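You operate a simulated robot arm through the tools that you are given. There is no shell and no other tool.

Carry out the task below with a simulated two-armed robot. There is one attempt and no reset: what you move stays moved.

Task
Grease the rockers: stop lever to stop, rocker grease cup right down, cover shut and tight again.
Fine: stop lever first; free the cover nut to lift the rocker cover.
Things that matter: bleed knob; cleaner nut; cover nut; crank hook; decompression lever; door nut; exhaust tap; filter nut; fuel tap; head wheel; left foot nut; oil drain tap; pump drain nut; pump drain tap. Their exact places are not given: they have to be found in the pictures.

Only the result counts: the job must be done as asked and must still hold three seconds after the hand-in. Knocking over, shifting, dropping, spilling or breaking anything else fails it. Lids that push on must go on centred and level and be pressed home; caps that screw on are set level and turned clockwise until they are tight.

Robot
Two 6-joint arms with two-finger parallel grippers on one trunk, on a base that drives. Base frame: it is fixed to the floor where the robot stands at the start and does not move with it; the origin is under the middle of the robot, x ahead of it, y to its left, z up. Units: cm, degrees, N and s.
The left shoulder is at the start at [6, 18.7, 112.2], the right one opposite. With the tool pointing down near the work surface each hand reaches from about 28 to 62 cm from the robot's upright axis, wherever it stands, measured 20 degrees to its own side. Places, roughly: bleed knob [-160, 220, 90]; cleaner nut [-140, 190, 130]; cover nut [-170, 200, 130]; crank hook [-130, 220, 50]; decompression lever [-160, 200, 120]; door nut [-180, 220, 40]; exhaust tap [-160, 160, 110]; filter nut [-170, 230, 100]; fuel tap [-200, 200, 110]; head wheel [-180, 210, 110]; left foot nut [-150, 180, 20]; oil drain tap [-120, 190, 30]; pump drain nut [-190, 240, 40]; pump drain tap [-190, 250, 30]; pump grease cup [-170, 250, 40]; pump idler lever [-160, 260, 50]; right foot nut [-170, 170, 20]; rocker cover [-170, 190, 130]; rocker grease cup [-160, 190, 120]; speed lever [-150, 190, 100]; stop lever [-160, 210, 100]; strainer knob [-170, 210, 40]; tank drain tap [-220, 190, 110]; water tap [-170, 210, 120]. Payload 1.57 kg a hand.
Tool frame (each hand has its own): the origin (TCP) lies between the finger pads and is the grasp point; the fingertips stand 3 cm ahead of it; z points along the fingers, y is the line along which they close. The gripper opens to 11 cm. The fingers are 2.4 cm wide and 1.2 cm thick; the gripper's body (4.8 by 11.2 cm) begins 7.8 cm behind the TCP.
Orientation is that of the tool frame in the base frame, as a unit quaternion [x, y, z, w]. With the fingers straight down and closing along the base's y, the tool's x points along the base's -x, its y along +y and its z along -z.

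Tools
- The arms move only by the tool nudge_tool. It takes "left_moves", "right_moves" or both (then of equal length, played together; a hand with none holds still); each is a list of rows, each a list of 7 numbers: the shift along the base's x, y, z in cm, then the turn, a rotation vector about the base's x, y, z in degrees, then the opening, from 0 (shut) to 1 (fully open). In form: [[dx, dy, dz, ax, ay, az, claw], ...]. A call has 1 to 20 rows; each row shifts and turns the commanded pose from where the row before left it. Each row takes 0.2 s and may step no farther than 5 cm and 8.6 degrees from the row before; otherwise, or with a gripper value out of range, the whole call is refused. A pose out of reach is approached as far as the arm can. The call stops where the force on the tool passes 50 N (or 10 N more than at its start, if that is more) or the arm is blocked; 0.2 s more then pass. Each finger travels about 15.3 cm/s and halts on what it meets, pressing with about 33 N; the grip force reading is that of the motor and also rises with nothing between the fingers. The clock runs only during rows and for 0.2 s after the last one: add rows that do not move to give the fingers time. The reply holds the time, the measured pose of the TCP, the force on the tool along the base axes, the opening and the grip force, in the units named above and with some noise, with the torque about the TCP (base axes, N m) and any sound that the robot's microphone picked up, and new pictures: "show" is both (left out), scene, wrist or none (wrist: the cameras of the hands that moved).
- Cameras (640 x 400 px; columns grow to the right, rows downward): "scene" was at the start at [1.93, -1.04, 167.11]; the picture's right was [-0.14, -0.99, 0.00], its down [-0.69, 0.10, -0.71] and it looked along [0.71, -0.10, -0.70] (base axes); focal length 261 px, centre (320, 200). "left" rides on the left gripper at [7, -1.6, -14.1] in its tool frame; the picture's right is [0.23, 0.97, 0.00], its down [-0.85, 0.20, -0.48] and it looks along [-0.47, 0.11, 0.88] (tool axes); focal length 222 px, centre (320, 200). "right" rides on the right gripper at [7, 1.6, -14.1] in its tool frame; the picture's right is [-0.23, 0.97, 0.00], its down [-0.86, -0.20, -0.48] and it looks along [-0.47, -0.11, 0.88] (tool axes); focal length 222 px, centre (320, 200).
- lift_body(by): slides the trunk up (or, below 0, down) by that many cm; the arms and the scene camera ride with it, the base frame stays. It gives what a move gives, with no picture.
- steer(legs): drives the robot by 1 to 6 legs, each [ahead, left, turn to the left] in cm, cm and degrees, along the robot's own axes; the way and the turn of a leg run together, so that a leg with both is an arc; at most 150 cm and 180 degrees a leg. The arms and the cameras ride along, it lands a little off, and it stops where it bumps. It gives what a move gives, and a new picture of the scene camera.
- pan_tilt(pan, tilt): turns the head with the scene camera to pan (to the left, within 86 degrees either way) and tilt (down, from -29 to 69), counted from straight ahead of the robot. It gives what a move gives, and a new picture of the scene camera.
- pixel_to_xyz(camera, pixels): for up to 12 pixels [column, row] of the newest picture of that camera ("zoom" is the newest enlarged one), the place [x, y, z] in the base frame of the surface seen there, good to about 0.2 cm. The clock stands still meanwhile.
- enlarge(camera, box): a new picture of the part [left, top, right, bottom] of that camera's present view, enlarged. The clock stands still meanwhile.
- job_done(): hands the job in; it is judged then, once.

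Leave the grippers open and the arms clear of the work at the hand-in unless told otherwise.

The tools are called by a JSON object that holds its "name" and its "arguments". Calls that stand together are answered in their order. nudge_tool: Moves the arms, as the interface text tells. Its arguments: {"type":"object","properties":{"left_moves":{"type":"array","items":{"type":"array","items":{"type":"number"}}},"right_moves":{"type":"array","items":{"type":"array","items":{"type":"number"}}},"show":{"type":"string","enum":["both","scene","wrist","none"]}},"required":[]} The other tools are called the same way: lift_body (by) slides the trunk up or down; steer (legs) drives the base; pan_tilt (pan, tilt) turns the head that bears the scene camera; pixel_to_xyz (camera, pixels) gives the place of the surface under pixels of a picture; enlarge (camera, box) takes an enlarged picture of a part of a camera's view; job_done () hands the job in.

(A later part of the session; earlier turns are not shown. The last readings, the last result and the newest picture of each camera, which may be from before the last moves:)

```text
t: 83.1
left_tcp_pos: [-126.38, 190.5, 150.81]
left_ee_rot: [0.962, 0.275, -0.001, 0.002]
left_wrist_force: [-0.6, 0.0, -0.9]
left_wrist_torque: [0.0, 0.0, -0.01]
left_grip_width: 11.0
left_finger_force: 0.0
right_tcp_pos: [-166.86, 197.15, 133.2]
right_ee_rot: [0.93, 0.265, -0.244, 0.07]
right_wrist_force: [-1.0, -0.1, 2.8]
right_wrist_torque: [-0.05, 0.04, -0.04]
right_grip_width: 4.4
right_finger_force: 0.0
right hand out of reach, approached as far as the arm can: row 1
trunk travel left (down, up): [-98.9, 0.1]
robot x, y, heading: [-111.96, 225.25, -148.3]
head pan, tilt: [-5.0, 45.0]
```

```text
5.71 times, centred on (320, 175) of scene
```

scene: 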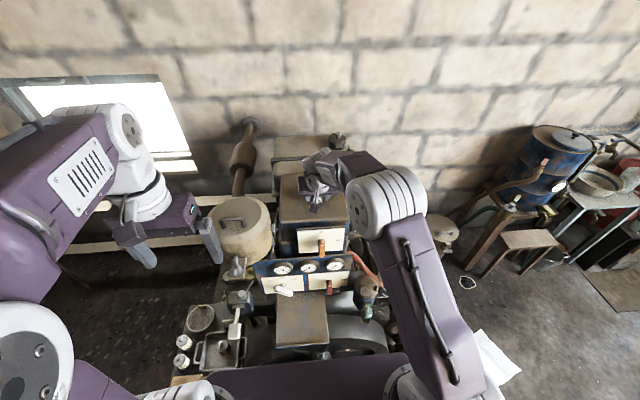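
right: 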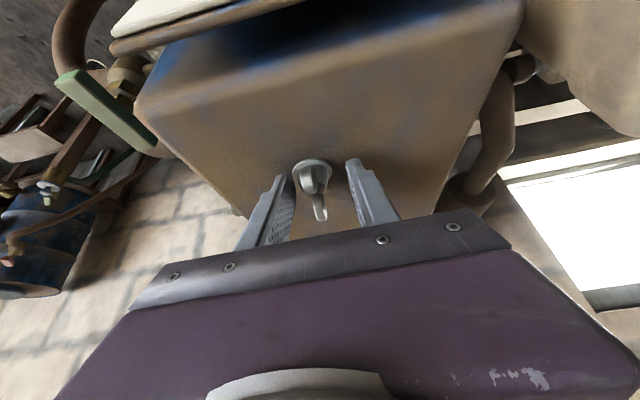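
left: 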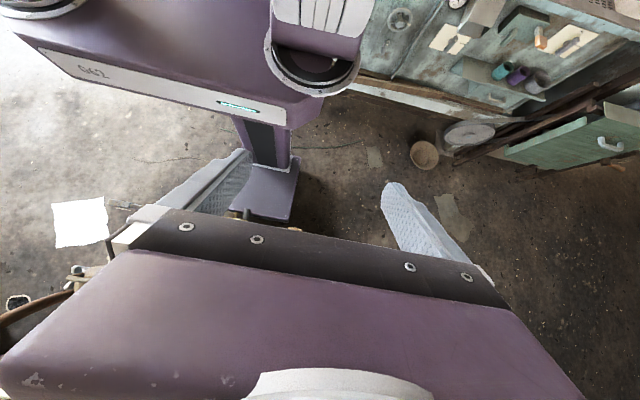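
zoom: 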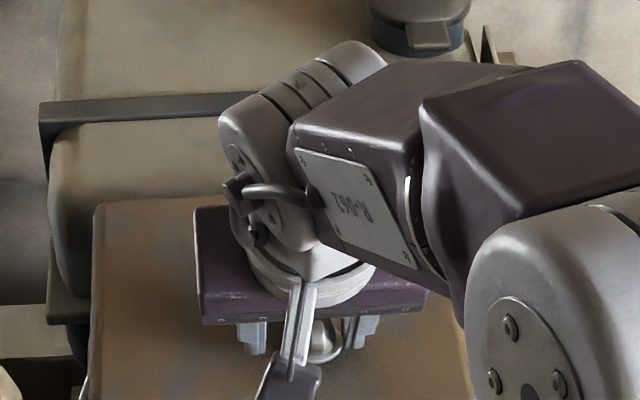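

The hand settled slightly low (z 133.2, touching lightly with 2.8 N) and 0.5 cm left of the nut. I correct: up 0.5, +0.5 along r, 0.7 forward.

{"name": "nudge_tool", "arguments": {"right_moves": [[0, 0, 0.6, 0, 0, 0, 0.4], [-0.86, 0.1, 0, 0, 0, 0, 0.4], [0, 0, 0, 0, 0, 0, 0.4]], "show": "none"}}

{"name": "enlarge", "arguments": {"camera": "right", "box": [240, 80, 400, 220]}}

```text
t: 83.9
left_tcp_pos: [-126.47, 190.46, 150.82]
left_ee_rot: [0.962, 0.274, 0.0, 0.002]
left_wrist_force: [0.1, 0.2, -0.1]
left_wrist_torque: [0.01, -0.02, -0.02]
left_grip_width: 11.02
left_finger_force: 0.1
right_tcp_pos: [-167.2, 197.3, 133.37]
right_ee_rot: [0.93, 0.265, -0.245, 0.069]
right_wrist_force: [0.4, -0.6, 0.5]
right_wrist_torque: [0.0, -0.03, 0.0]
right_grip_width: 4.39
right_finger_force: 0.1
right hand out of reach, approached as far as the arm can: row 2
trunk travel left (down, up): [-98.9, 0.1]
robot x, y, heading: [-112.05, 224.97, -148.0]
head pan, tilt: [-5.0, 45.0]
```

```text
2.86 times, centred on (320, 150) of right
```

zoom: 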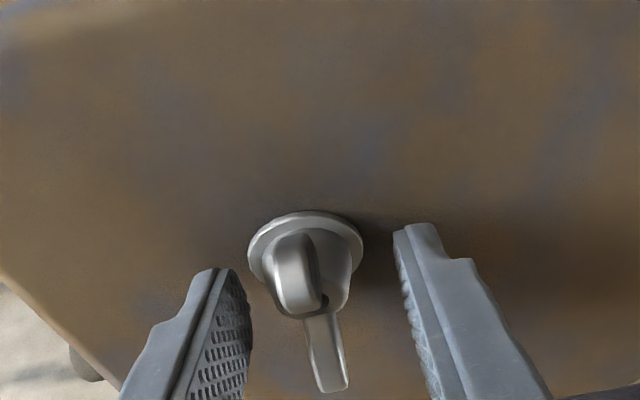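

The steep pose sits right at the reach limit, so yawing there won't work. Instead I'll use the closed fingertips, tilted about 43°, to push the ears round the nut in a loop (counter-clockwise from above to loosen). First I lift off, close the fingers, tilt 14° more and go to the start point at the left of the near ear.

{"name": "nudge_tool", "arguments": {"right_moves": [[0.5, 0.3, 1.7, 0, 0, 0, 0.4], [0.5, 0.3, 1.5, 0, 0, 0, 0.2], [0.5, 0, 0, -3.7, 5.95, 0, 0], [0.5, 0, 0, -3.7, 5.95, 0, 0], [1.25, -0.3, 0, 0, 0, 0, 0], [1.25, -0.3, 0, 0, 0, 0, 0], [0, 0, 0, 0, 0, 0, 0]], "show": "both"}}

```text
t: 85.3
left_tcp_pos: [-127.61, 190.74, 150.84]
left_ee_rot: [0.962, 0.272, 0.001, 0.003]
left_wrist_force: [1.1, -1.7, -0.1]
left_wrist_torque: [0.08, 0.05, 0.0]
left_grip_width: 10.99
left_finger_force: 0.1
right_tcp_pos: [-164.23, 199.14, 135.97]
right_ee_rot: [0.9, 0.241, -0.354, 0.087]
right_wrist_force: [-42.0, 36.2, -3.7]
right_wrist_torque: [0.97, 0.99, -0.96]
right_grip_width: 0.9
right_finger_force: 28.2
right hand out of reach, approached as far as the arm can: row 1, 2
trunk travel left (down, up): [-98.9, 0.1]
robot x, y, heading: [-112.21, 225.19, -148.5]
head pan, tilt: [-5.0, 45.0]
stopped in row 6 (right hand): the force on the tool passed its limit at 56 N (the readings are from after the stop); the commanded pose is now the measured one
```

scene: 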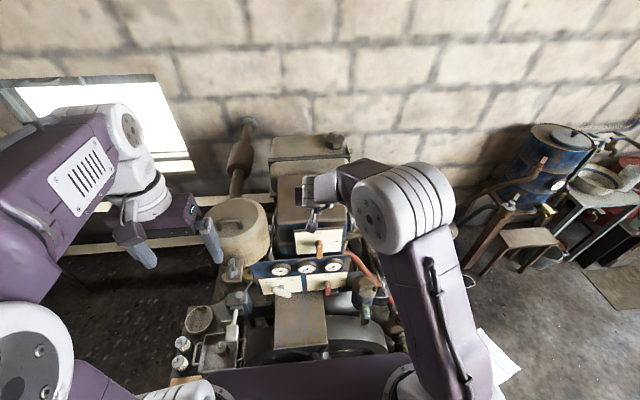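
right: 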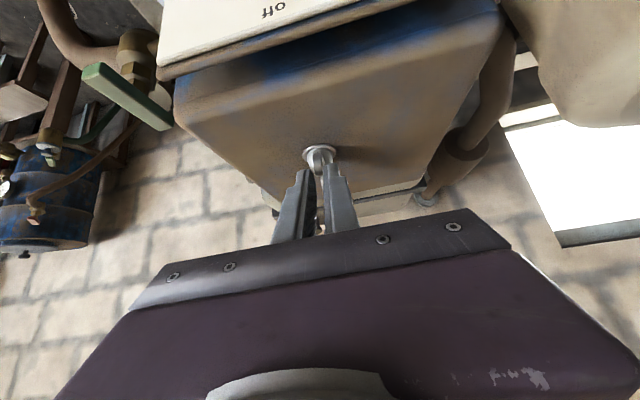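

The rise was out of reach, so the fingers closed on an ear (width 0.9) and pulled sideways with up to 56 N. I open the fingers at once without moving.

{"name": "nudge_tool", "arguments": {"right_moves": [[0, 0, 0, 0, 0, 0, 0.4], [0, 0, 0, 0, 0, 0, 0.4]], "show": "wrist"}}

{"name": "enlarge", "arguments": {"camera": "right", "box": [240, 80, 400, 220]}}

{"name": "enlarge", "arguments": {"camera": "scene", "box": [270, 150, 370, 240]}}

```text
t: 85.9
left_tcp_pos: [-126.84, 190.55, 150.88]
left_ee_rot: [0.962, 0.275, 0.001, 0.003]
left_wrist_force: [-0.8, -0.4, -0.2]
left_wrist_torque: [-0.02, -0.06, 0.03]
left_grip_width: 11.04
left_finger_force: 0.0
right_tcp_pos: [-163.05, 198.12, 136.23]
right_ee_rot: [0.897, 0.248, -0.354, 0.097]
right_wrist_force: [-1.0, -0.3, -0.7]
right_wrist_torque: [0.01, -0.03, 0.03]
right_grip_width: 4.36
right_finger_force: 0.0
trunk travel left (down, up): [-98.9, 0.1]
robot x, y, heading: [-112.09, 225.03, -148.2]
head pan, tilt: [-5.0, 45.0]
```

right: 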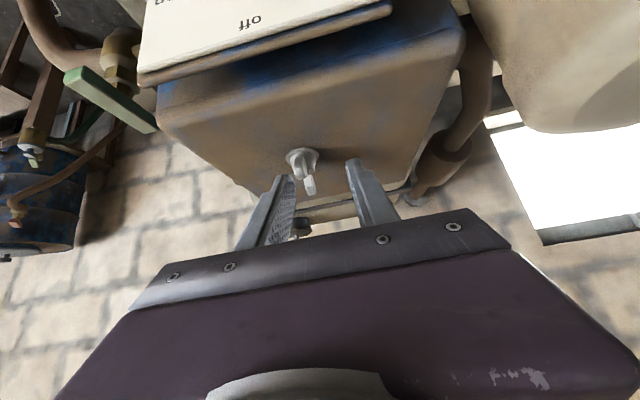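

```text
2.86 times, centred on (320, 150) of right
```

zoom: 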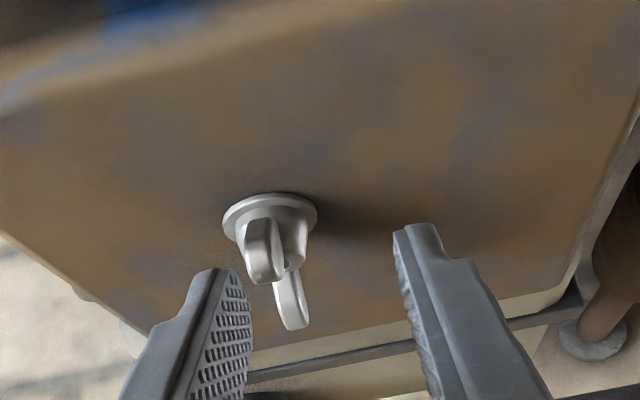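

```text
4.44 times, centred on (320, 195) of scene
```

zoom: 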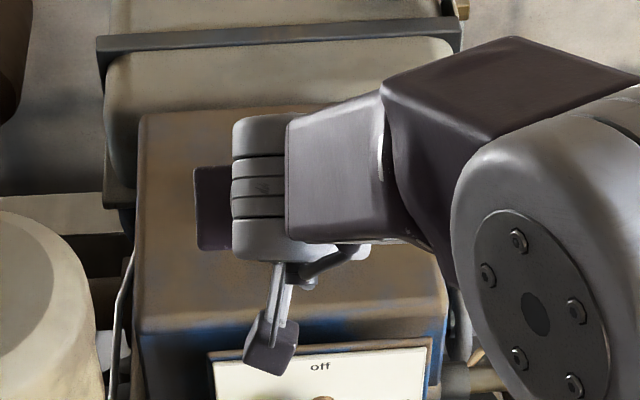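

Nothing else moved; the hand is free at tilt 43°, r 254.2, d -34.7, z 136. I back off 1.5 cm and up 1 cm, then close the fingers, and look at the nut.

{"name": "nudge_tool", "arguments": {"right_moves": [[1.28, 0.79, 1, 0, 0, 0, 0.4], [0, 0, 0, 0, 0, 0, 0], [0, 0, 0, 0, 0, 0, 0], [0, 0, 0, 0, 0, 0, 0]], "show": "wrist"}}

{"name": "enlarge", "arguments": {"camera": "right", "box": [240, 80, 400, 220]}}

```text
t: 86.9
left_tcp_pos: [-126.45, 190.59, 150.93]
left_ee_rot: [0.962, 0.273, -0.001, 0.001]
left_wrist_force: [-0.2, 0.1, 0.2]
left_wrist_torque: [0.0, 0.01, -0.02]
left_grip_width: 11.01
left_finger_force: 0.1
right_tcp_pos: [-161.44, 198.73, 137.31]
right_ee_rot: [0.896, 0.249, -0.355, 0.096]
right_wrist_force: [0.2, 0.2, -0.2]
right_wrist_torque: [-0.01, 0.0, 0.02]
right_grip_width: 0.0
right_finger_force: 20.8
trunk travel left (down, up): [-98.9, 0.1]
robot x, y, heading: [-112.37, 225.39, -148.4]
head pan, tilt: [-5.0, 45.0]
```

right: 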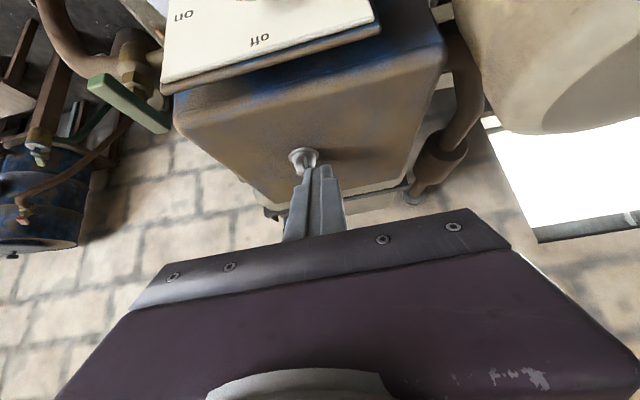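

```text
2.86 times, centred on (320, 150) of right
```

zoom: 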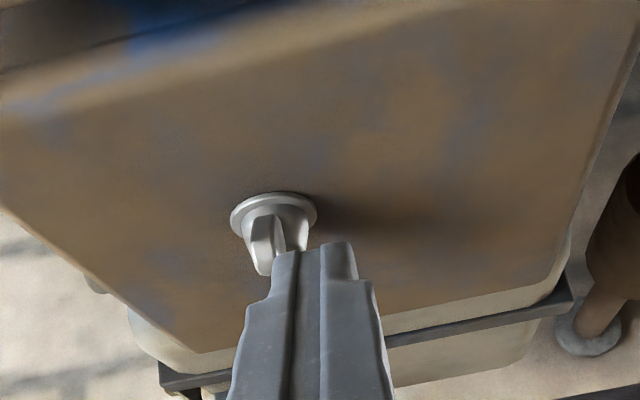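

Fingers closed at r 253.9, d -33, z 137.3. I move to just left of the near ear, go down to z 134.3 (lowest fingertip corner 131.3, clear of the cover), and push right 3 cm.

{"name": "nudge_tool", "arguments": {"right_moves": [[-0.64, -0.69, -1, 0, 0, 0, 0], [-0.63, -0.68, -1, 0, 0, 0, 0], [0, 0, -1, 0, 0, 0, 0], [-0.42, 0.68, 0, 0, 0, 0, 0], [-0.42, 0.68, 0, 0, 0, 0, 0], [-0.42, 0.68, 0, 0, 0, 0, 0], [-0.42, 0.68, 0, 0, 0, 0, 0]], "show": "wrist"}}

{"name": "enlarge", "arguments": {"camera": "right", "box": [240, 80, 400, 220]}}

```text
t: 88.5
left_tcp_pos: [-126.64, 190.65, 150.88]
left_ee_rot: [0.962, 0.273, 0.0, 0.002]
left_wrist_force: [-0.2, -0.2, -0.3]
left_wrist_torque: [-0.01, -0.02, -0.03]
left_grip_width: 11.01
left_finger_force: 0.0
right_tcp_pos: [-164.49, 200.25, 134.38]
right_ee_rot: [0.896, 0.249, -0.354, 0.096]
right_wrist_force: [0.9, 0.0, 0.3]
right_wrist_torque: [0.01, 0.02, -0.01]
right_grip_width: 0.0
right_finger_force: 21.4
trunk travel left (down, up): [-98.9, 0.1]
robot x, y, heading: [-111.66, 224.97, -148.1]
head pan, tilt: [-5.0, 45.0]
```

right: 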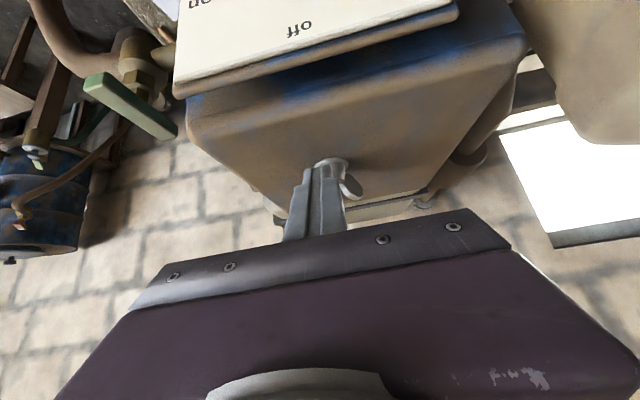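

```text
2.86 times, centred on (320, 150) of right
```

zoom: 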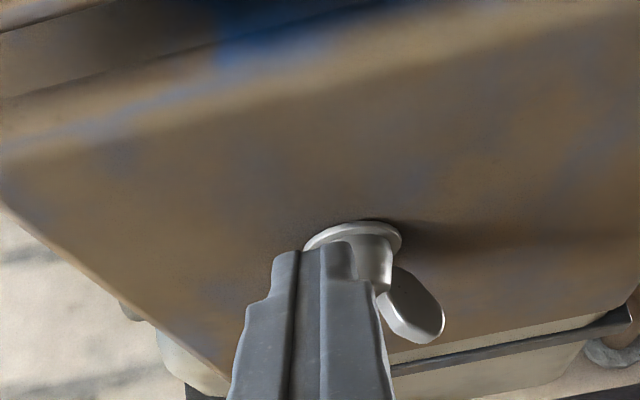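

The nut turns easily: the far ear has swung left (counter-clockwise). I continue the loop: 1.3 cm more right, 6.3 cm forward along the nut's right side, then 4.25 cm left along its far side.

{"name": "nudge_tool", "arguments": {"right_moves": [[-0.34, 0.55, 0, 0, 0, 0, 0], [-0.34, 0.55, 0, 0, 0, 0, 0], [-0.766, -0.4725, 0, 0, 0, 0, 0], [-0.766, -0.4725, 0, 0, 0, 0, 0], [-0.766, -0.4725, 0, 0, 0, 0, 0], [-0.766, -0.4725, 0, 0, 0, 0, 0], [-0.766, -0.4725, 0, 0, 0, 0, 0], [-0.766, -0.4725, 0, 0, 0, 0, 0], [-0.766, -0.4725, 0, 0, 0, 0, 0], [0.446, -0.723, 0, 0, 0, 0, 0], [0.446, -0.723, 0, 0, 0, 0, 0], [0.446, -0.723, 0, 0, 0, 0, 0], [0.446, -0.723, 0, 0, 0, 0, 0], [0.446, -0.723, 0, 0, 0, 0, 0]], "show": "wrist"}}

{"name": "enlarge", "arguments": {"camera": "right", "box": [240, 80, 400, 220]}}

```text
t: 90.3
left_tcp_pos: [-124.71, 191.6, 151.29]
left_ee_rot: [0.962, 0.274, -0.007, 0.003]
left_wrist_force: [0.9, 0.3, -0.1]
left_wrist_torque: [-0.02, 0.01, -0.01]
left_grip_width: 11.01
left_finger_force: 0.1
right_tcp_pos: [-168.02, 199.52, 135.43]
right_ee_rot: [0.893, 0.248, -0.363, 0.099]
right_wrist_force: [33.0, 21.2, 30.2]
right_wrist_torque: [0.29, 0.05, -0.16]
right_grip_width: 0.0
right_finger_force: 21.1
trunk travel left (down, up): [-98.9, 0.1]
robot x, y, heading: [-111.86, 225.36, -148.2]
head pan, tilt: [-5.0, 45.0]
stopped in row 9 (right hand): the force on the tool passed its limit at 53 N (the readings are from after the stop); the commanded pose is now the measured one
```

right: 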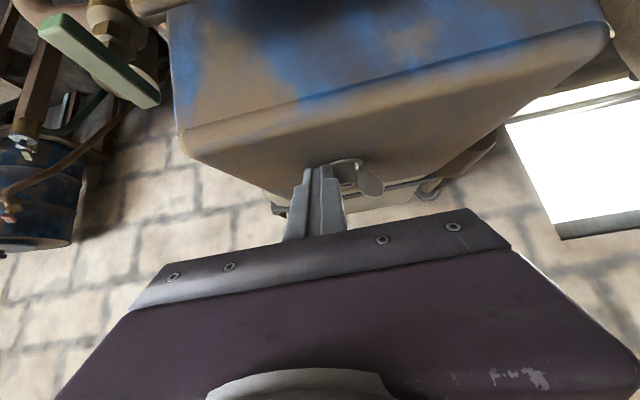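

```text
2.86 times, centred on (320, 150) of right
```

zoom: 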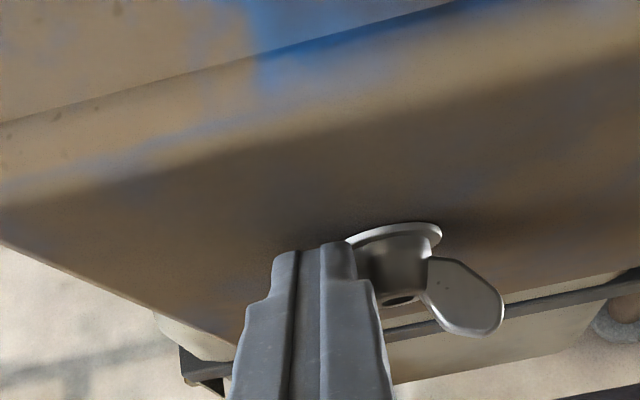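

The push stopped with about 39 N backward and 30 N upward, and the cover's front face looks different in the wrist view. I look at the scene before doing anything.

{"name": "enlarge", "arguments": {"camera": "scene", "box": [260, 130, 390, 260]}}

```text
3.08 times, centred on (325, 195) of scene
```

zoom: 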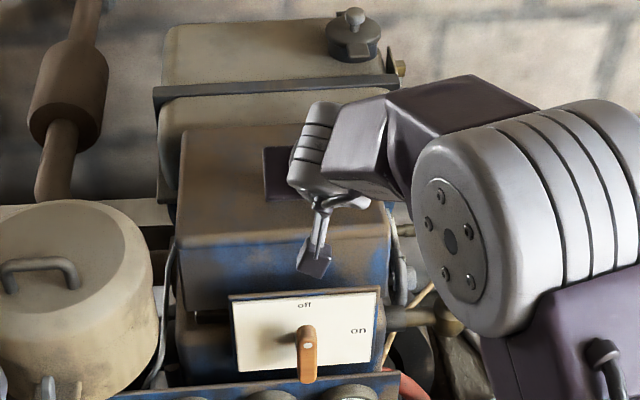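

The cover's front edge has risen: a gap shows below the front face at left (200,310). So the nut is already free and the cover hinges at the back. I measure the cover's present shape.

{"name": "pixel_to_xyz", "arguments": {"camera": "zoom", "pixels": [[188, 135], [185, 235], [200, 245], [370, 235], [375, 225], [190, 300], [375, 285], [230, 300], [240, 140], [270, 250], [200, 325], [398, 270]]}}

```text
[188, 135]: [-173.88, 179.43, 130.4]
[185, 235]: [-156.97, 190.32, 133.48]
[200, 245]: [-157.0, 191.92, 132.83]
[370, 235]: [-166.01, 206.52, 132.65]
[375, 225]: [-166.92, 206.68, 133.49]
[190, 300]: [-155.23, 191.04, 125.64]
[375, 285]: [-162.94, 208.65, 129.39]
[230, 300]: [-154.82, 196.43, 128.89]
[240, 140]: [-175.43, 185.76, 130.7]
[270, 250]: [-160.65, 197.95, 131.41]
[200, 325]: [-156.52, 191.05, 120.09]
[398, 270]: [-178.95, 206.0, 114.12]
```

The front edge is up by 3.5 cm all along while the back edge stayed: the hinge is at the back bottom (about d -53, z 122), and my forward push on the nut tipped the cover open 9.5°. I ease the finger back and up a little and see whether the cover stays or sinks.

{"name": "nudge_tool", "arguments": {"right_moves": [[0.2, 0.13, 0.4, 0, 0, 0, 0], [0.2, 0.13, 0.4, 0, 0, 0, 0], [0, 0, 0, 0, 0, 0, 0]], "show": "none"}}

{"name": "enlarge", "arguments": {"camera": "scene", "box": [260, 130, 390, 260]}}

```text
t: 91.1
left_tcp_pos: [-125.37, 191.13, 151.05]
left_ee_rot: [0.962, 0.273, -0.004, 0.003]
left_wrist_force: [0.4, -0.3, -0.5]
left_wrist_torque: [0.01, 0.03, 0.03]
left_grip_width: 11.0
left_finger_force: 0.0
right_tcp_pos: [-168.29, 199.36, 135.72]
right_ee_rot: [0.894, 0.249, -0.359, 0.098]
right_wrist_force: [24.7, 12.9, 17.2]
right_wrist_torque: [0.09, -0.24, -0.09]
right_grip_width: 0.0
right_finger_force: 20.8
trunk travel left (down, up): [-98.9, 0.1]
robot x, y, heading: [-112.19, 225.31, -148.2]
head pan, tilt: [-5.0, 45.0]
```

```text
3.08 times, centred on (325, 195) of scene
```

zoom: 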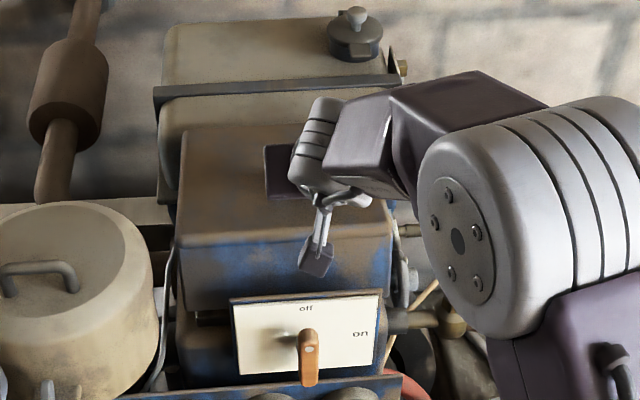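

Force has dropped to about 28 N back and 17 N up, cover still raised. I ease off further, mainly upward.

{"name": "nudge_tool", "arguments": {"right_moves": [[0.3, 0.18, 0.5, 0, 0, 0, 0], [0.3, 0.18, 0.5, 0, 0, 0, 0], [0, 0, 0, 0, 0, 0, 0]], "show": "none"}}

{"name": "enlarge", "arguments": {"camera": "scene", "box": [260, 130, 390, 260]}}

{"name": "pixel_to_xyz", "arguments": {"camera": "zoom", "pixels": [[185, 235], [370, 235], [188, 135], [190, 300]]}}

```text
t: 91.9
left_tcp_pos: [-126.45, 190.54, 150.78]
left_ee_rot: [0.962, 0.273, 0.0, 0.001]
left_wrist_force: [-0.2, 0.5, -0.1]
left_wrist_torque: [0.01, 0.01, 0.0]
left_grip_width: 11.0
left_finger_force: 0.0
right_tcp_pos: [-168.61, 199.11, 136.27]
right_ee_rot: [0.896, 0.249, -0.355, 0.097]
right_wrist_force: [3.8, 2.4, -0.1]
right_wrist_torque: [0.04, -0.01, -0.01]
right_grip_width: 0.0
right_finger_force: 21.1
trunk travel left (down, up): [-98.9, 0.1]
robot x, y, heading: [-112.0, 225.16, -148.4]
head pan, tilt: [-5.0, 45.0]
```

```text
3.08 times, centred on (325, 195) of scene
```

zoom: 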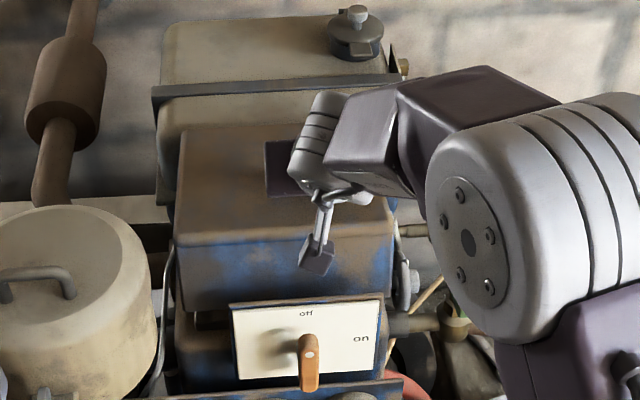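

```text
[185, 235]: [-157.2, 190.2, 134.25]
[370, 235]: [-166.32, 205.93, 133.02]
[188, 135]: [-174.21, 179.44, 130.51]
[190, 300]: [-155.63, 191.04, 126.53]
```

The cover keeps its angle (front at z 134) with only 4.5 N on the finger. I take the finger fully off it (back and up 1 cm) to see whether it stays by itself.

{"name": "nudge_tool", "arguments": {"right_moves": [[0.4, 0.25, 0.4, 0, 0, 0, 0], [0.4, 0.25, 0.4, 0, 0, 0, 0], [0, 0, 0, 0, 0, 0, 0], [0, 0, 0, 0, 0, 0, 0]], "show": "wrist"}}

{"name": "enlarge", "arguments": {"camera": "scene", "box": [260, 130, 390, 260]}}

{"name": "pixel_to_xyz", "arguments": {"camera": "zoom", "pixels": [[185, 235], [370, 235], [188, 135], [190, 300]]}}

```text
t: 92.9
left_tcp_pos: [-126.53, 190.55, 150.95]
left_ee_rot: [0.962, 0.274, 0.001, 0.003]
left_wrist_force: [0.3, 0.6, -0.7]
left_wrist_torque: [0.02, -0.01, 0.0]
left_grip_width: 11.0
left_finger_force: 0.1
right_tcp_pos: [-167.98, 199.57, 137.08]
right_ee_rot: [0.896, 0.249, -0.355, 0.097]
right_wrist_force: [0.3, -0.1, 0.0]
right_wrist_torque: [-0.02, -0.01, -0.04]
right_grip_width: 0.0
right_finger_force: 21.5
trunk travel left (down, up): [-98.9, 0.1]
robot x, y, heading: [-112.29, 225.15, -148.3]
head pan, tilt: [-5.0, 45.0]
```

right: 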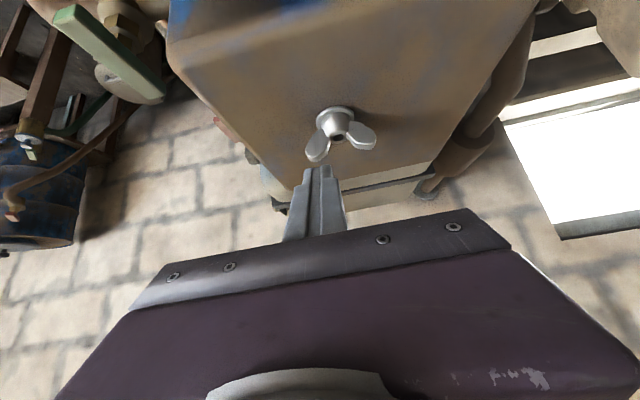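

```text
3.08 times, centred on (325, 195) of scene
```

zoom: 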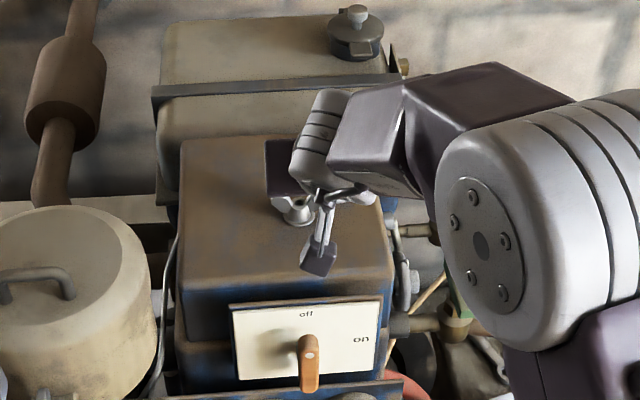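

```text
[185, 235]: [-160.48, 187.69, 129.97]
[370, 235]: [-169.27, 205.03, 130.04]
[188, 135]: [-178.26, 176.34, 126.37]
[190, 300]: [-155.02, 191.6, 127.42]
```

Without support the cover sank shut softly, so it must be held. The nut's ears now lie along r (sideways), which lets me pinch both ear tips like an axle with the fingers closing sideways and lift the cover by it. I open to 7 cm, tilt 7° more, centre over the nut at r 256 and go down to z 134.

{"name": "nudge_tool", "arguments": {"right_moves": [[0.5, -0.85, 0.3, -3.7, 5.95, 0, 0.64], [0.55, -0.85, 0, 0, 0, 0, 0.64], [0, 0, 0, 0, 0, 0, 0.64], [0.1, 0, -1.2, 0, 0, 0, 0.64], [0, 0, -1.2, 0, 0, 0, 0.64], [0, 0, -0.8, 0, 0, 0, 0.64], [0, 0, 0, 0, 0, 0, 0.64]], "show": "wrist"}}

{"name": "enlarge", "arguments": {"camera": "right", "box": [240, 80, 400, 220]}}

```text
t: 94.1
left_tcp_pos: [-126.25, 190.7, 150.94]
left_ee_rot: [0.962, 0.273, -0.001, 0.002]
left_wrist_force: [-0.3, 0.8, -0.2]
left_wrist_torque: [0.04, -0.02, 0.04]
left_grip_width: 11.02
left_finger_force: 0.0
right_tcp_pos: [-167.48, 198.38, 136.57]
right_ee_rot: [0.878, 0.237, -0.401, 0.105]
right_wrist_force: [4.6, 3.5, 16.8]
right_wrist_torque: [-0.55, -0.22, 0.05]
right_grip_width: 6.94
right_finger_force: 0.0
right hand out of reach, approached as far as the arm can: row 1
trunk travel left (down, up): [-98.9, 0.1]
robot x, y, heading: [-112.05, 225.21, -148.4]
head pan, tilt: [-5.0, 45.0]
stopped in row 6 (right hand): the force on the tool passed its limit at 59 N (the readings are from after the stop); the commanded pose is now the measured one
```

right: 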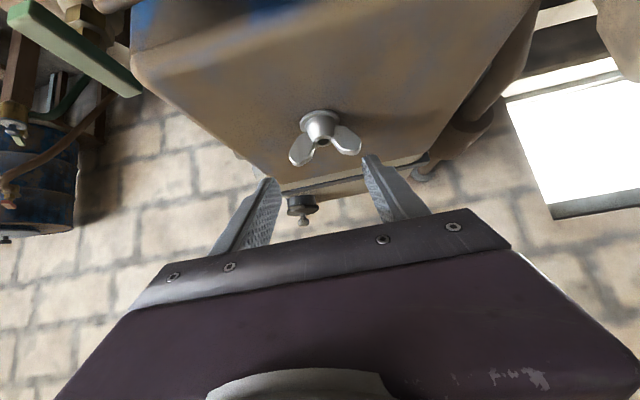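

```text
2.86 times, centred on (320, 150) of right
```

zoom: 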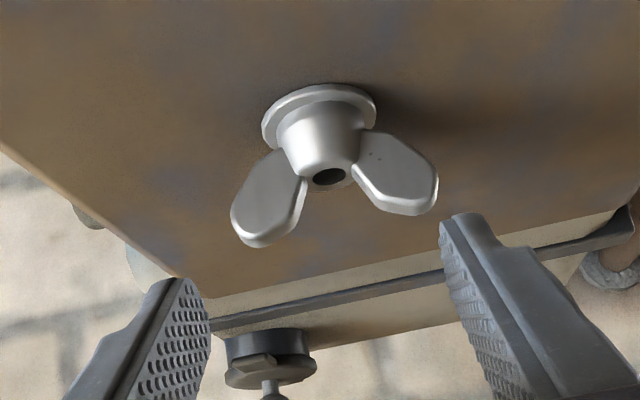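

The descent stopped at z 136.6 with a peak of 59 N; the torque points to the left fingertip touching something about 3.5 cm left of the hand's middle. I look at the scene.

{"name": "enlarge", "arguments": {"camera": "scene", "box": [270, 140, 380, 230]}}

{"name": "enlarge", "arguments": {"camera": "left", "box": [0, 0, 640, 400]}}

```text
4.44 times, centred on (325, 185) of scene
```

zoom: 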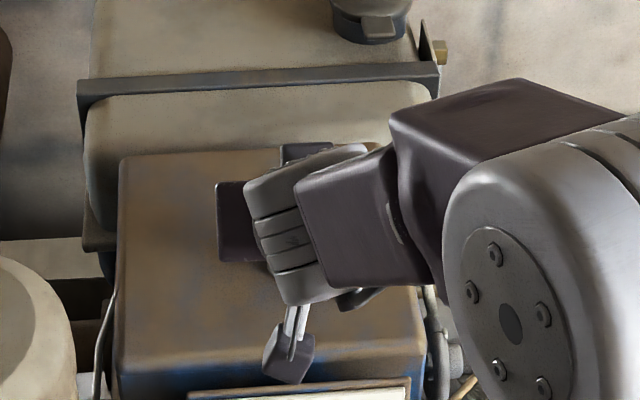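

```text
1.00 times, centred on (320, 200) of left (not enlarged: the box is as wide or as high as the picture)
```

zoom: 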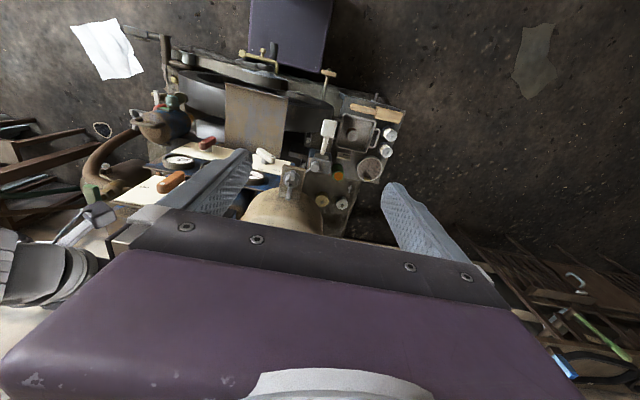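

The left fingertip has landed on the left ear's tip: the hand is 0.75 cm too far right and the opening too tight. I lift 1 cm, shift 0.75 cm left, open to 8.8 cm, then lower again in small steps.

{"name": "nudge_tool", "arguments": {"right_moves": [[0, 0, 1, 0, 0, 0, 0.64], [0.39, -0.64, 0, 0, 0, 0, 0.8], [0, 0, 0, 0, 0, 0, 0.8], [0.1, 0.05, -1, 0, 0, 0, 0.8], [0, 0, -1, 0, 0, 0, 0.8], [0, 0, -1, 0, 0, 0, 0.8], [0, 0, 0, 0, 0, 0, 0.8]], "show": "wrist"}}

{"name": "enlarge", "arguments": {"camera": "right", "box": [240, 80, 400, 220]}}

```text
t: 95.7
left_tcp_pos: [-126.49, 190.66, 150.94]
left_ee_rot: [0.962, 0.273, -0.001, 0.002]
left_wrist_force: [0.4, 0.5, 0.1]
left_wrist_torque: [0.01, 0.03, -0.03]
left_grip_width: 11.0
left_finger_force: 0.1
right_tcp_pos: [-167.03, 197.7, 134.11]
right_ee_rot: [0.88, 0.238, -0.397, 0.104]
right_wrist_force: [0.1, 0.1, -0.1]
right_wrist_torque: [-0.02, -0.01, 0.02]
right_grip_width: 8.84
right_finger_force: 0.2
trunk travel left (down, up): [-98.9, 0.1]
robot x, y, heading: [-112.13, 225.31, -148.3]
head pan, tilt: [-5.0, 45.0]
```

right: 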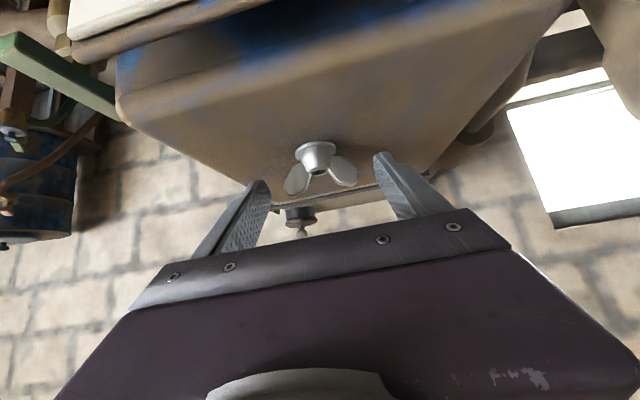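

```text
2.86 times, centred on (320, 150) of right
```

zoom: 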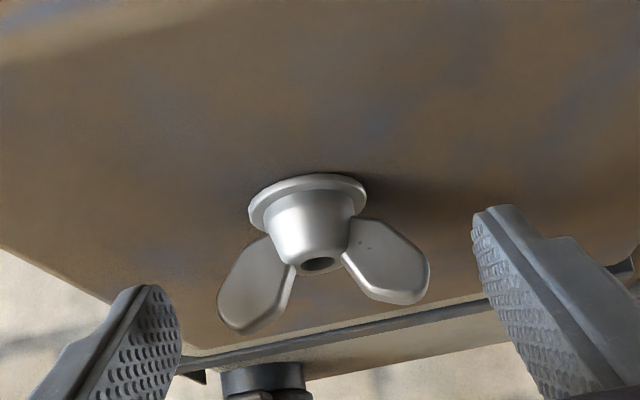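

Now the hand is centred (r 255.9, d -38.35, z 134.1), no contact, and both ears lie between the pads. I close on the ear tips.

{"name": "nudge_tool", "arguments": {"right_moves": [[0, 0, 0, 0, 0, 0, 0.5], [0, 0, 0, 0, 0, 0, 0.3], [0, 0, 0, 0, 0, 0, 0.3]], "show": "wrist"}}

{"name": "enlarge", "arguments": {"camera": "right", "box": [240, 80, 400, 220]}}

```text
t: 96.5
left_tcp_pos: [-126.46, 190.56, 150.8]
left_ee_rot: [0.962, 0.273, -0.001, 0.001]
left_wrist_force: [-0.5, -1.2, 0.2]
left_wrist_torque: [0.03, -0.03, 0.0]
left_grip_width: 10.97
left_finger_force: 0.1
right_tcp_pos: [-167.03, 197.57, 133.9]
right_ee_rot: [0.88, 0.238, -0.398, 0.103]
right_wrist_force: [0.9, -2.2, -1.7]
right_wrist_torque: [-0.24, -0.23, 0.02]
right_grip_width: 5.97
right_finger_force: 44.7
trunk travel left (down, up): [-98.9, 0.1]
robot x, y, heading: [-111.94, 225.35, -148.1]
head pan, tilt: [-5.0, 45.0]
```

right: 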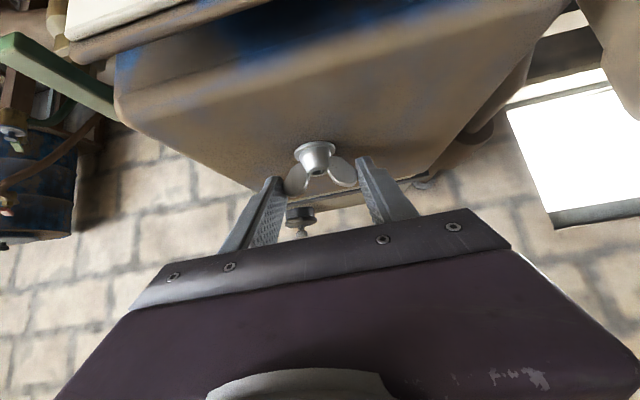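

```text
2.86 times, centred on (320, 150) of right
```

zoom: 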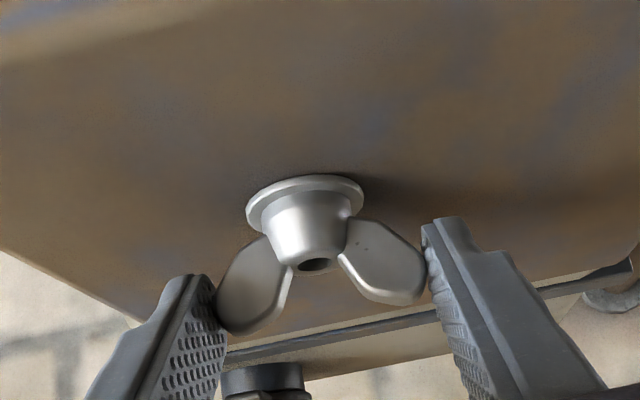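

Both ear tips are pinched (width 6 cm, 45 N). I now lift the cover along its hinge arc, first 10° in four small steps, forward and up.

{"name": "nudge_tool", "arguments": {"right_moves": [[-0.425, -0.262, 0.635, 0, 0, 0, 0.3], [-0.425, -0.262, 0.635, 0, 0, 0, 0.3], [-0.472, -0.291, 0.585, 0, 0, 0, 0.3], [-0.472, -0.291, 0.585, 0, 0, 0, 0.3], [0, 0, 0, 0, 0, 0, 0.3]], "show": "wrist"}}

{"name": "enlarge", "arguments": {"camera": "scene", "box": [260, 130, 390, 260]}}

```text
t: 97.7
left_tcp_pos: [-126.47, 190.47, 150.76]
left_ee_rot: [0.962, 0.273, -0.001, 0.001]
left_wrist_force: [0.6, 0.9, 0.1]
left_wrist_torque: [0.0, 0.0, -0.01]
left_grip_width: 10.98
left_finger_force: 0.2
right_tcp_pos: [-168.85, 196.42, 136.47]
right_ee_rot: [0.88, 0.238, -0.397, 0.103]
right_wrist_force: [6.7, 0.4, -12.1]
right_wrist_torque: [0.67, -1.31, 0.04]
right_grip_width: 5.97
right_finger_force: 44.9
trunk travel left (down, up): [-98.9, 0.1]
robot x, y, heading: [-112.14, 225.3, -148.2]
head pan, tilt: [-5.0, 45.0]
```

right: 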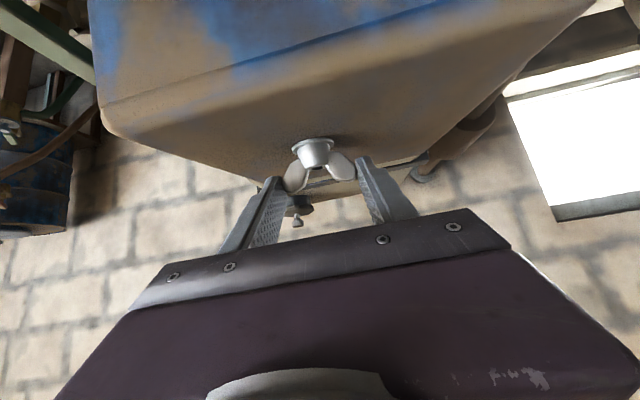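

```text
3.08 times, centred on (325, 195) of scene
```

zoom: 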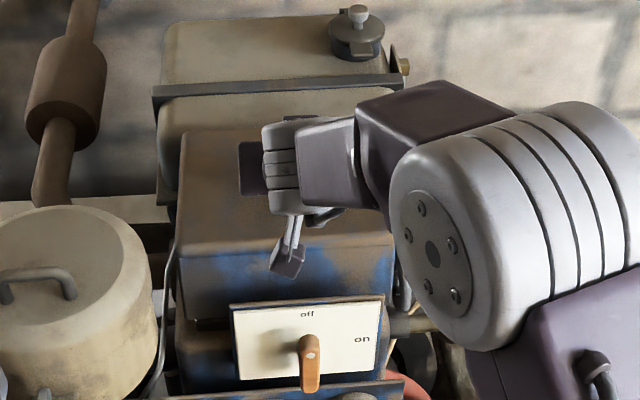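

The cover lifts with the hand (about 12 N weight). I continue with the next 10°, tilting the hand slightly flatter as it goes.

{"name": "nudge_tool", "arguments": {"right_moves": [[-0.519, -0.32, 0.545, -0.58, 0.94, 0, 0.3], [-0.519, -0.32, 0.545, -0.58, 0.94, 0, 0.3], [-0.553, -0.341, 0.485, -0.58, 0.94, 0, 0.3], [-0.553, -0.341, 0.485, -0.58, 0.94, 0, 0.3], [0, 0, 0, 0, 0, 0, 0.3]], "show": "wrist"}}

{"name": "enlarge", "arguments": {"camera": "scene", "box": [260, 130, 390, 260]}}

```text
t: 98.9
left_tcp_pos: [-126.49, 190.46, 150.88]
left_ee_rot: [0.962, 0.273, -0.002, 0.001]
left_wrist_force: [-0.4, 0.3, 0.0]
left_wrist_torque: [0.01, 0.01, -0.02]
left_grip_width: 11.01
left_finger_force: 0.0
right_tcp_pos: [-170.89, 195.23, 138.63]
right_ee_rot: [0.864, 0.233, -0.432, 0.113]
right_wrist_force: [8.5, 0.8, -4.4]
right_wrist_torque: [0.12, -1.38, -0.14]
right_grip_width: 5.95
right_finger_force: 45.7
trunk travel left (down, up): [-98.9, 0.1]
robot x, y, heading: [-111.71, 225.34, -148.2]
head pan, tilt: [-5.0, 45.0]
```

right: 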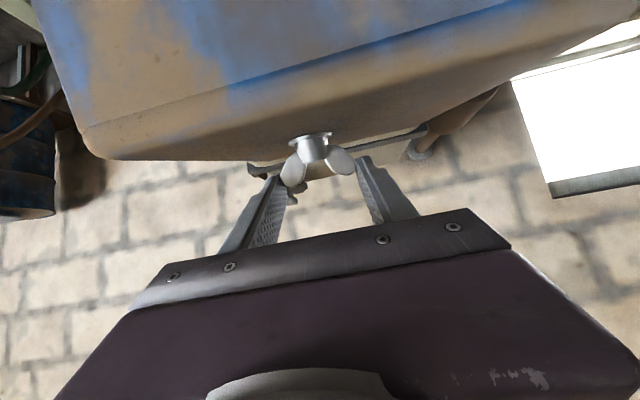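

```text
3.08 times, centred on (325, 195) of scene
```

zoom: 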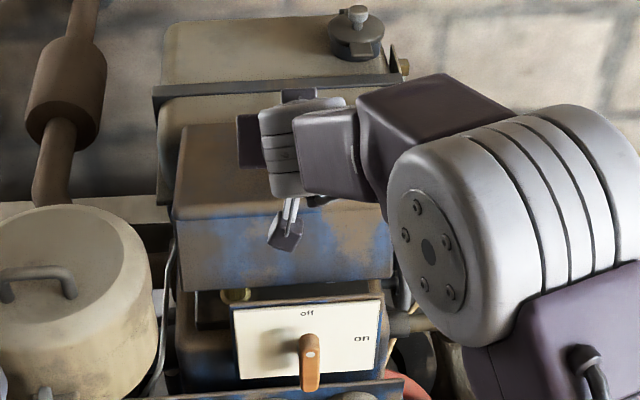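

The cover is at about 20° and I glimpse a brass item under it at left (235,295) — the grease cup. I continue to about 30°.

{"name": "nudge_tool", "arguments": {"right_moves": [[-0.6, -0.37, 0.43, -0.58, 0.94, 0, 0.3], [-0.6, -0.37, 0.43, -0.58, 0.94, 0, 0.3], [-0.621, -0.383, 0.37, -0.58, 0.94, 0, 0.3], [-0.621, -0.383, 0.37, -0.58, 0.94, 0, 0.3], [0, 0, 0, 0, 0, 0, 0.3]], "show": "both"}}

{"name": "enlarge", "arguments": {"camera": "scene", "box": [260, 130, 390, 260]}}

```text
t: 100.1
left_tcp_pos: [-126.0, 190.78, 151.02]
left_ee_rot: [0.962, 0.273, -0.002, 0.001]
left_wrist_force: [0.8, 0.6, -1.1]
left_wrist_torque: [-0.02, -0.04, 0.0]
left_grip_width: 10.98
left_finger_force: 0.0
right_tcp_pos: [-173.19, 193.86, 140.49]
right_ee_rot: [0.846, 0.228, -0.466, 0.124]
right_wrist_force: [12.3, 3.8, 9.2]
right_wrist_torque: [0.49, -0.7, 0.05]
right_grip_width: 5.43
right_finger_force: 45.0
trunk travel left (down, up): [-98.9, 0.1]
robot x, y, heading: [-112.25, 225.27, -148.5]
head pan, tilt: [-5.0, 45.0]
```

scene: 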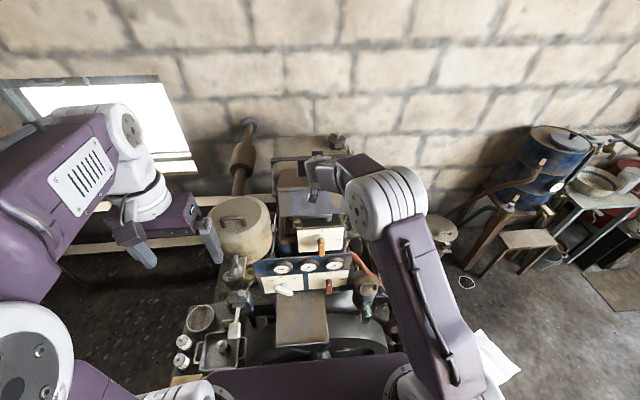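
right: 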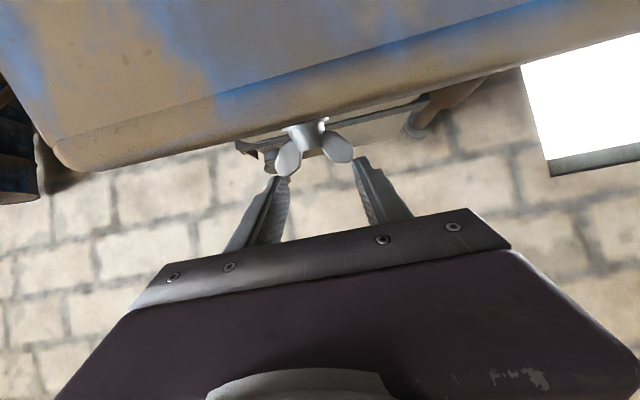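

```text
3.08 times, centred on (325, 195) of scene
```

zoom: 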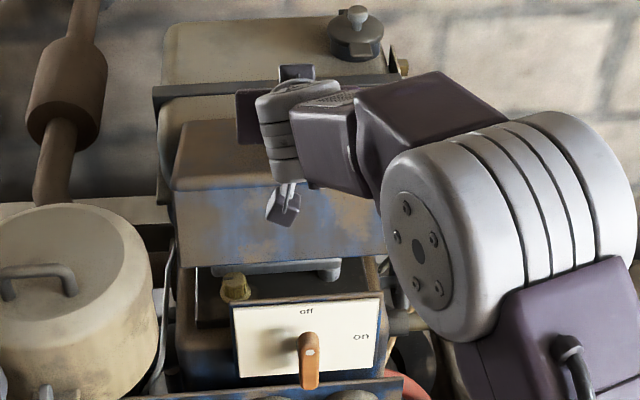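

The cover is at about 30° and the brass grease cup shows clearly at (235,285). The hand is pushing a bit too far forward and down (12 N, 9 N), and the ears are near the fingertips, so I relieve it: up 0.6, back 0.3.

{"name": "nudge_tool", "arguments": {"right_moves": [[0.13, 0.08, 0.3, 0, 0, 0, 0.3], [0.13, 0.08, 0.3, 0, 0, 0, 0.3], [0, 0, 0, 0, 0, 0, 0.3]], "show": "wrist"}}

{"name": "enlarge", "arguments": {"camera": "right", "box": [220, 60, 420, 220]}}

{"name": "enlarge", "arguments": {"camera": "scene", "box": [275, 165, 365, 235]}}

```text
t: 100.9
left_tcp_pos: [-126.34, 190.38, 150.75]
left_ee_rot: [0.962, 0.273, 0.0, 0.001]
left_wrist_force: [0.2, 0.2, 0.9]
left_wrist_torque: [-0.05, -0.02, 0.01]
left_grip_width: 11.01
left_finger_force: 0.0
right_tcp_pos: [-173.2, 193.91, 140.63]
right_ee_rot: [0.848, 0.228, -0.463, 0.122]
right_wrist_force: [5.6, -1.0, -7.8]
right_wrist_torque: [0.22, -0.45, 0.01]
right_grip_width: 5.43
right_finger_force: 45.1
trunk travel left (down, up): [-98.9, 0.1]
robot x, y, heading: [-112.36, 225.6, -148.4]
head pan, tilt: [-5.0, 45.0]
```

right: 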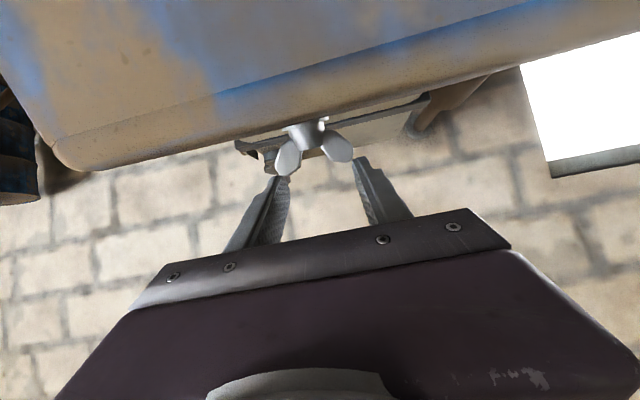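

```text
2.50 times, centred on (320, 140) of right
```

zoom: 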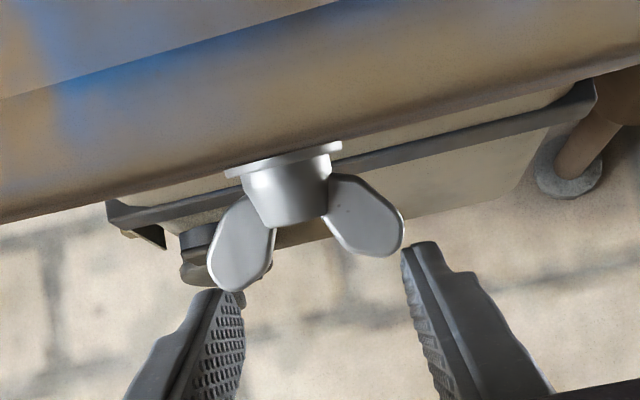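

```text
5.71 times, centred on (320, 200) of scene
```

zoom: 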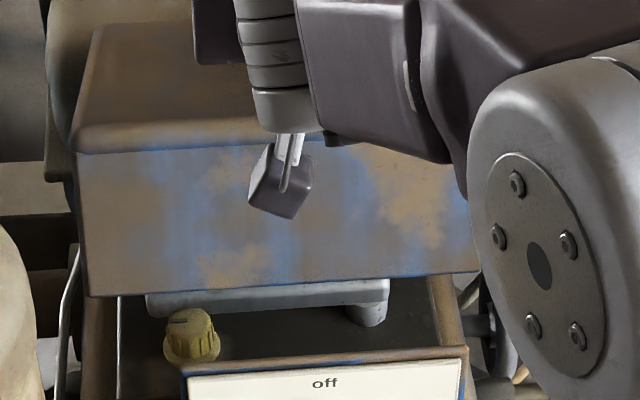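

I see the knurled brass grease cup at (190,335) in the zoom. The ears are held only at the fingertips, so I must be quick with the left hand. I measure the cover's front edges and the cup.

{"name": "pixel_to_xyz", "arguments": {"camera": "zoom", "pixels": [[90, 290], [270, 283], [460, 270], [85, 158], [85, 145], [190, 322], [190, 350], [172, 340], [215, 335], [250, 300], [250, 370], [200, 372]]}}

```text
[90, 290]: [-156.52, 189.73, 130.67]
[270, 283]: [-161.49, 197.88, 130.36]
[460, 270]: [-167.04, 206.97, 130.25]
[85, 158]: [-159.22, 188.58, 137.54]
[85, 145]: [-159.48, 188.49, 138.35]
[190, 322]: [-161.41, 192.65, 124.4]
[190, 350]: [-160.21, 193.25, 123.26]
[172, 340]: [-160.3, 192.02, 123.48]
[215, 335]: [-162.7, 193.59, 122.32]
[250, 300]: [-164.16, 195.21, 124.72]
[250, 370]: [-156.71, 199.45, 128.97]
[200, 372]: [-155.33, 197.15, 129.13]
```

The cover's front bottom edge is at d -33.6, z 130.4; the cup's top is at r 248.8, d -36.3, z 124.5; the plate top is at z 129, starting at r 248.6. I look closely at the free corner left of the plate, where the left fingertip could go under the edge.

{"name": "enlarge", "arguments": {"camera": "scene", "box": [255, 195, 327, 240]}}

{"name": "pixel_to_xyz", "arguments": {"camera": "zoom", "pixels": [[130, 100], [125, 200], [100, 60], [215, 180], [205, 250], [258, 250], [258, 300], [300, 300], [295, 200], [80, 30], [180, 180], [165, 300]]}}

```text
8.89 times, centred on (291, 218) of scene
```

zoom: 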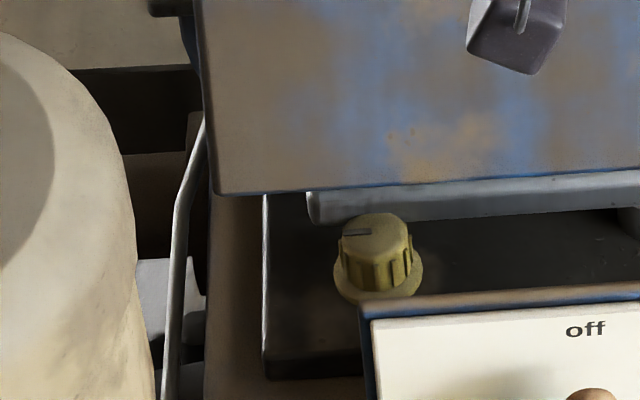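

```text
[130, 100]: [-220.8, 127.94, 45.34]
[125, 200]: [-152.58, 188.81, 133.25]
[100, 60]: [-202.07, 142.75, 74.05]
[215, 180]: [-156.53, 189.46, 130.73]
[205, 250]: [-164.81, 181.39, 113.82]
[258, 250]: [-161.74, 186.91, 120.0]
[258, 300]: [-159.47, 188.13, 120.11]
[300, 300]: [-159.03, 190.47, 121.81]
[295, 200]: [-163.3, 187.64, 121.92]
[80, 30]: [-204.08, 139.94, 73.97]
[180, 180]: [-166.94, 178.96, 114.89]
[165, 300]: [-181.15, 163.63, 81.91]
```

There is a free window r 243.6–248.8 left of the plate, with the cleaner's edge at r 241. The left hand can go in there at r 246, tilted 40°. First I move it sideways at z 151, closing its fingers and tilting it 40° on the way, well in front of everything.

{"name": "nudge_tool", "arguments": {"left_moves": [[-1.88, 3.05, 0, -4.2, 6.8, 0, 0], [-1.88, 3.05, 0, -4.2, 6.8, 0, 0], [-1.88, 3.05, 0, -4.2, 6.8, 0, 0], [-1.88, 3.05, 0, -4.2, 6.8, 0, 0], [-1.88, 3.05, 0, -4.2, 6.8, 0, 0], [0, 0, 0, 0, 0, 0, 0]], "show": "both"}}

```text
t: 102.3
left_tcp_pos: [-139.6, 205.05, 150.64]
left_ee_rot: [0.904, 0.257, -0.329, 0.094]
left_wrist_force: [0.7, 0.3, -0.3]
left_wrist_torque: [-0.01, 0.02, 0.0]
left_grip_width: 0.0
left_finger_force: 21.3
left hand out of reach, approached as far as the arm can: row 2, 3, 4
right_tcp_pos: [-173.31, 193.73, 140.67]
right_ee_rot: [0.848, 0.228, -0.463, 0.122]
right_wrist_force: [1.2, -2.5, -5.8]
right_wrist_torque: [-0.1, 0.13, -0.02]
right_grip_width: 5.41
right_finger_force: 45.2
trunk travel left (down, up): [-98.9, 0.1]
robot x, y, heading: [-111.73, 225.38, -147.9]
head pan, tilt: [-5.0, 45.0]
```

scene: 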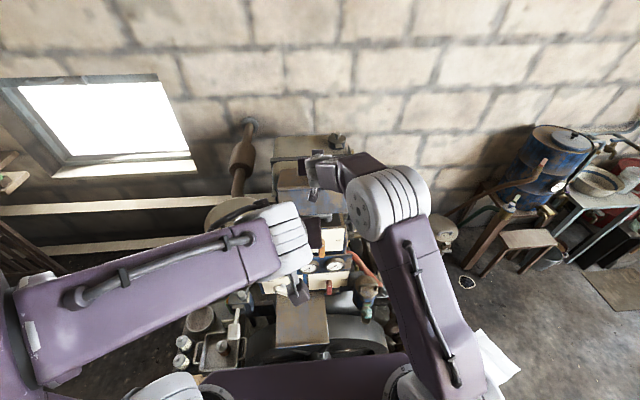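
left: 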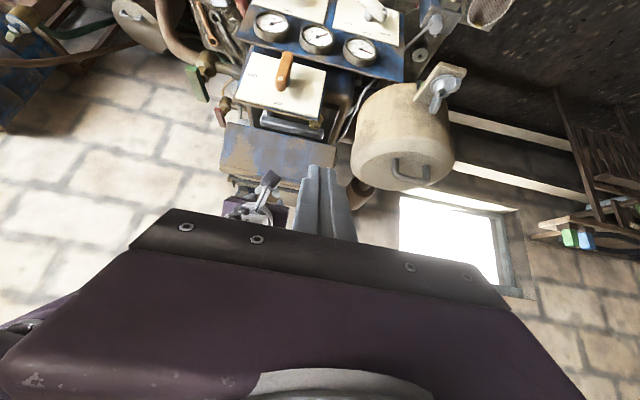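

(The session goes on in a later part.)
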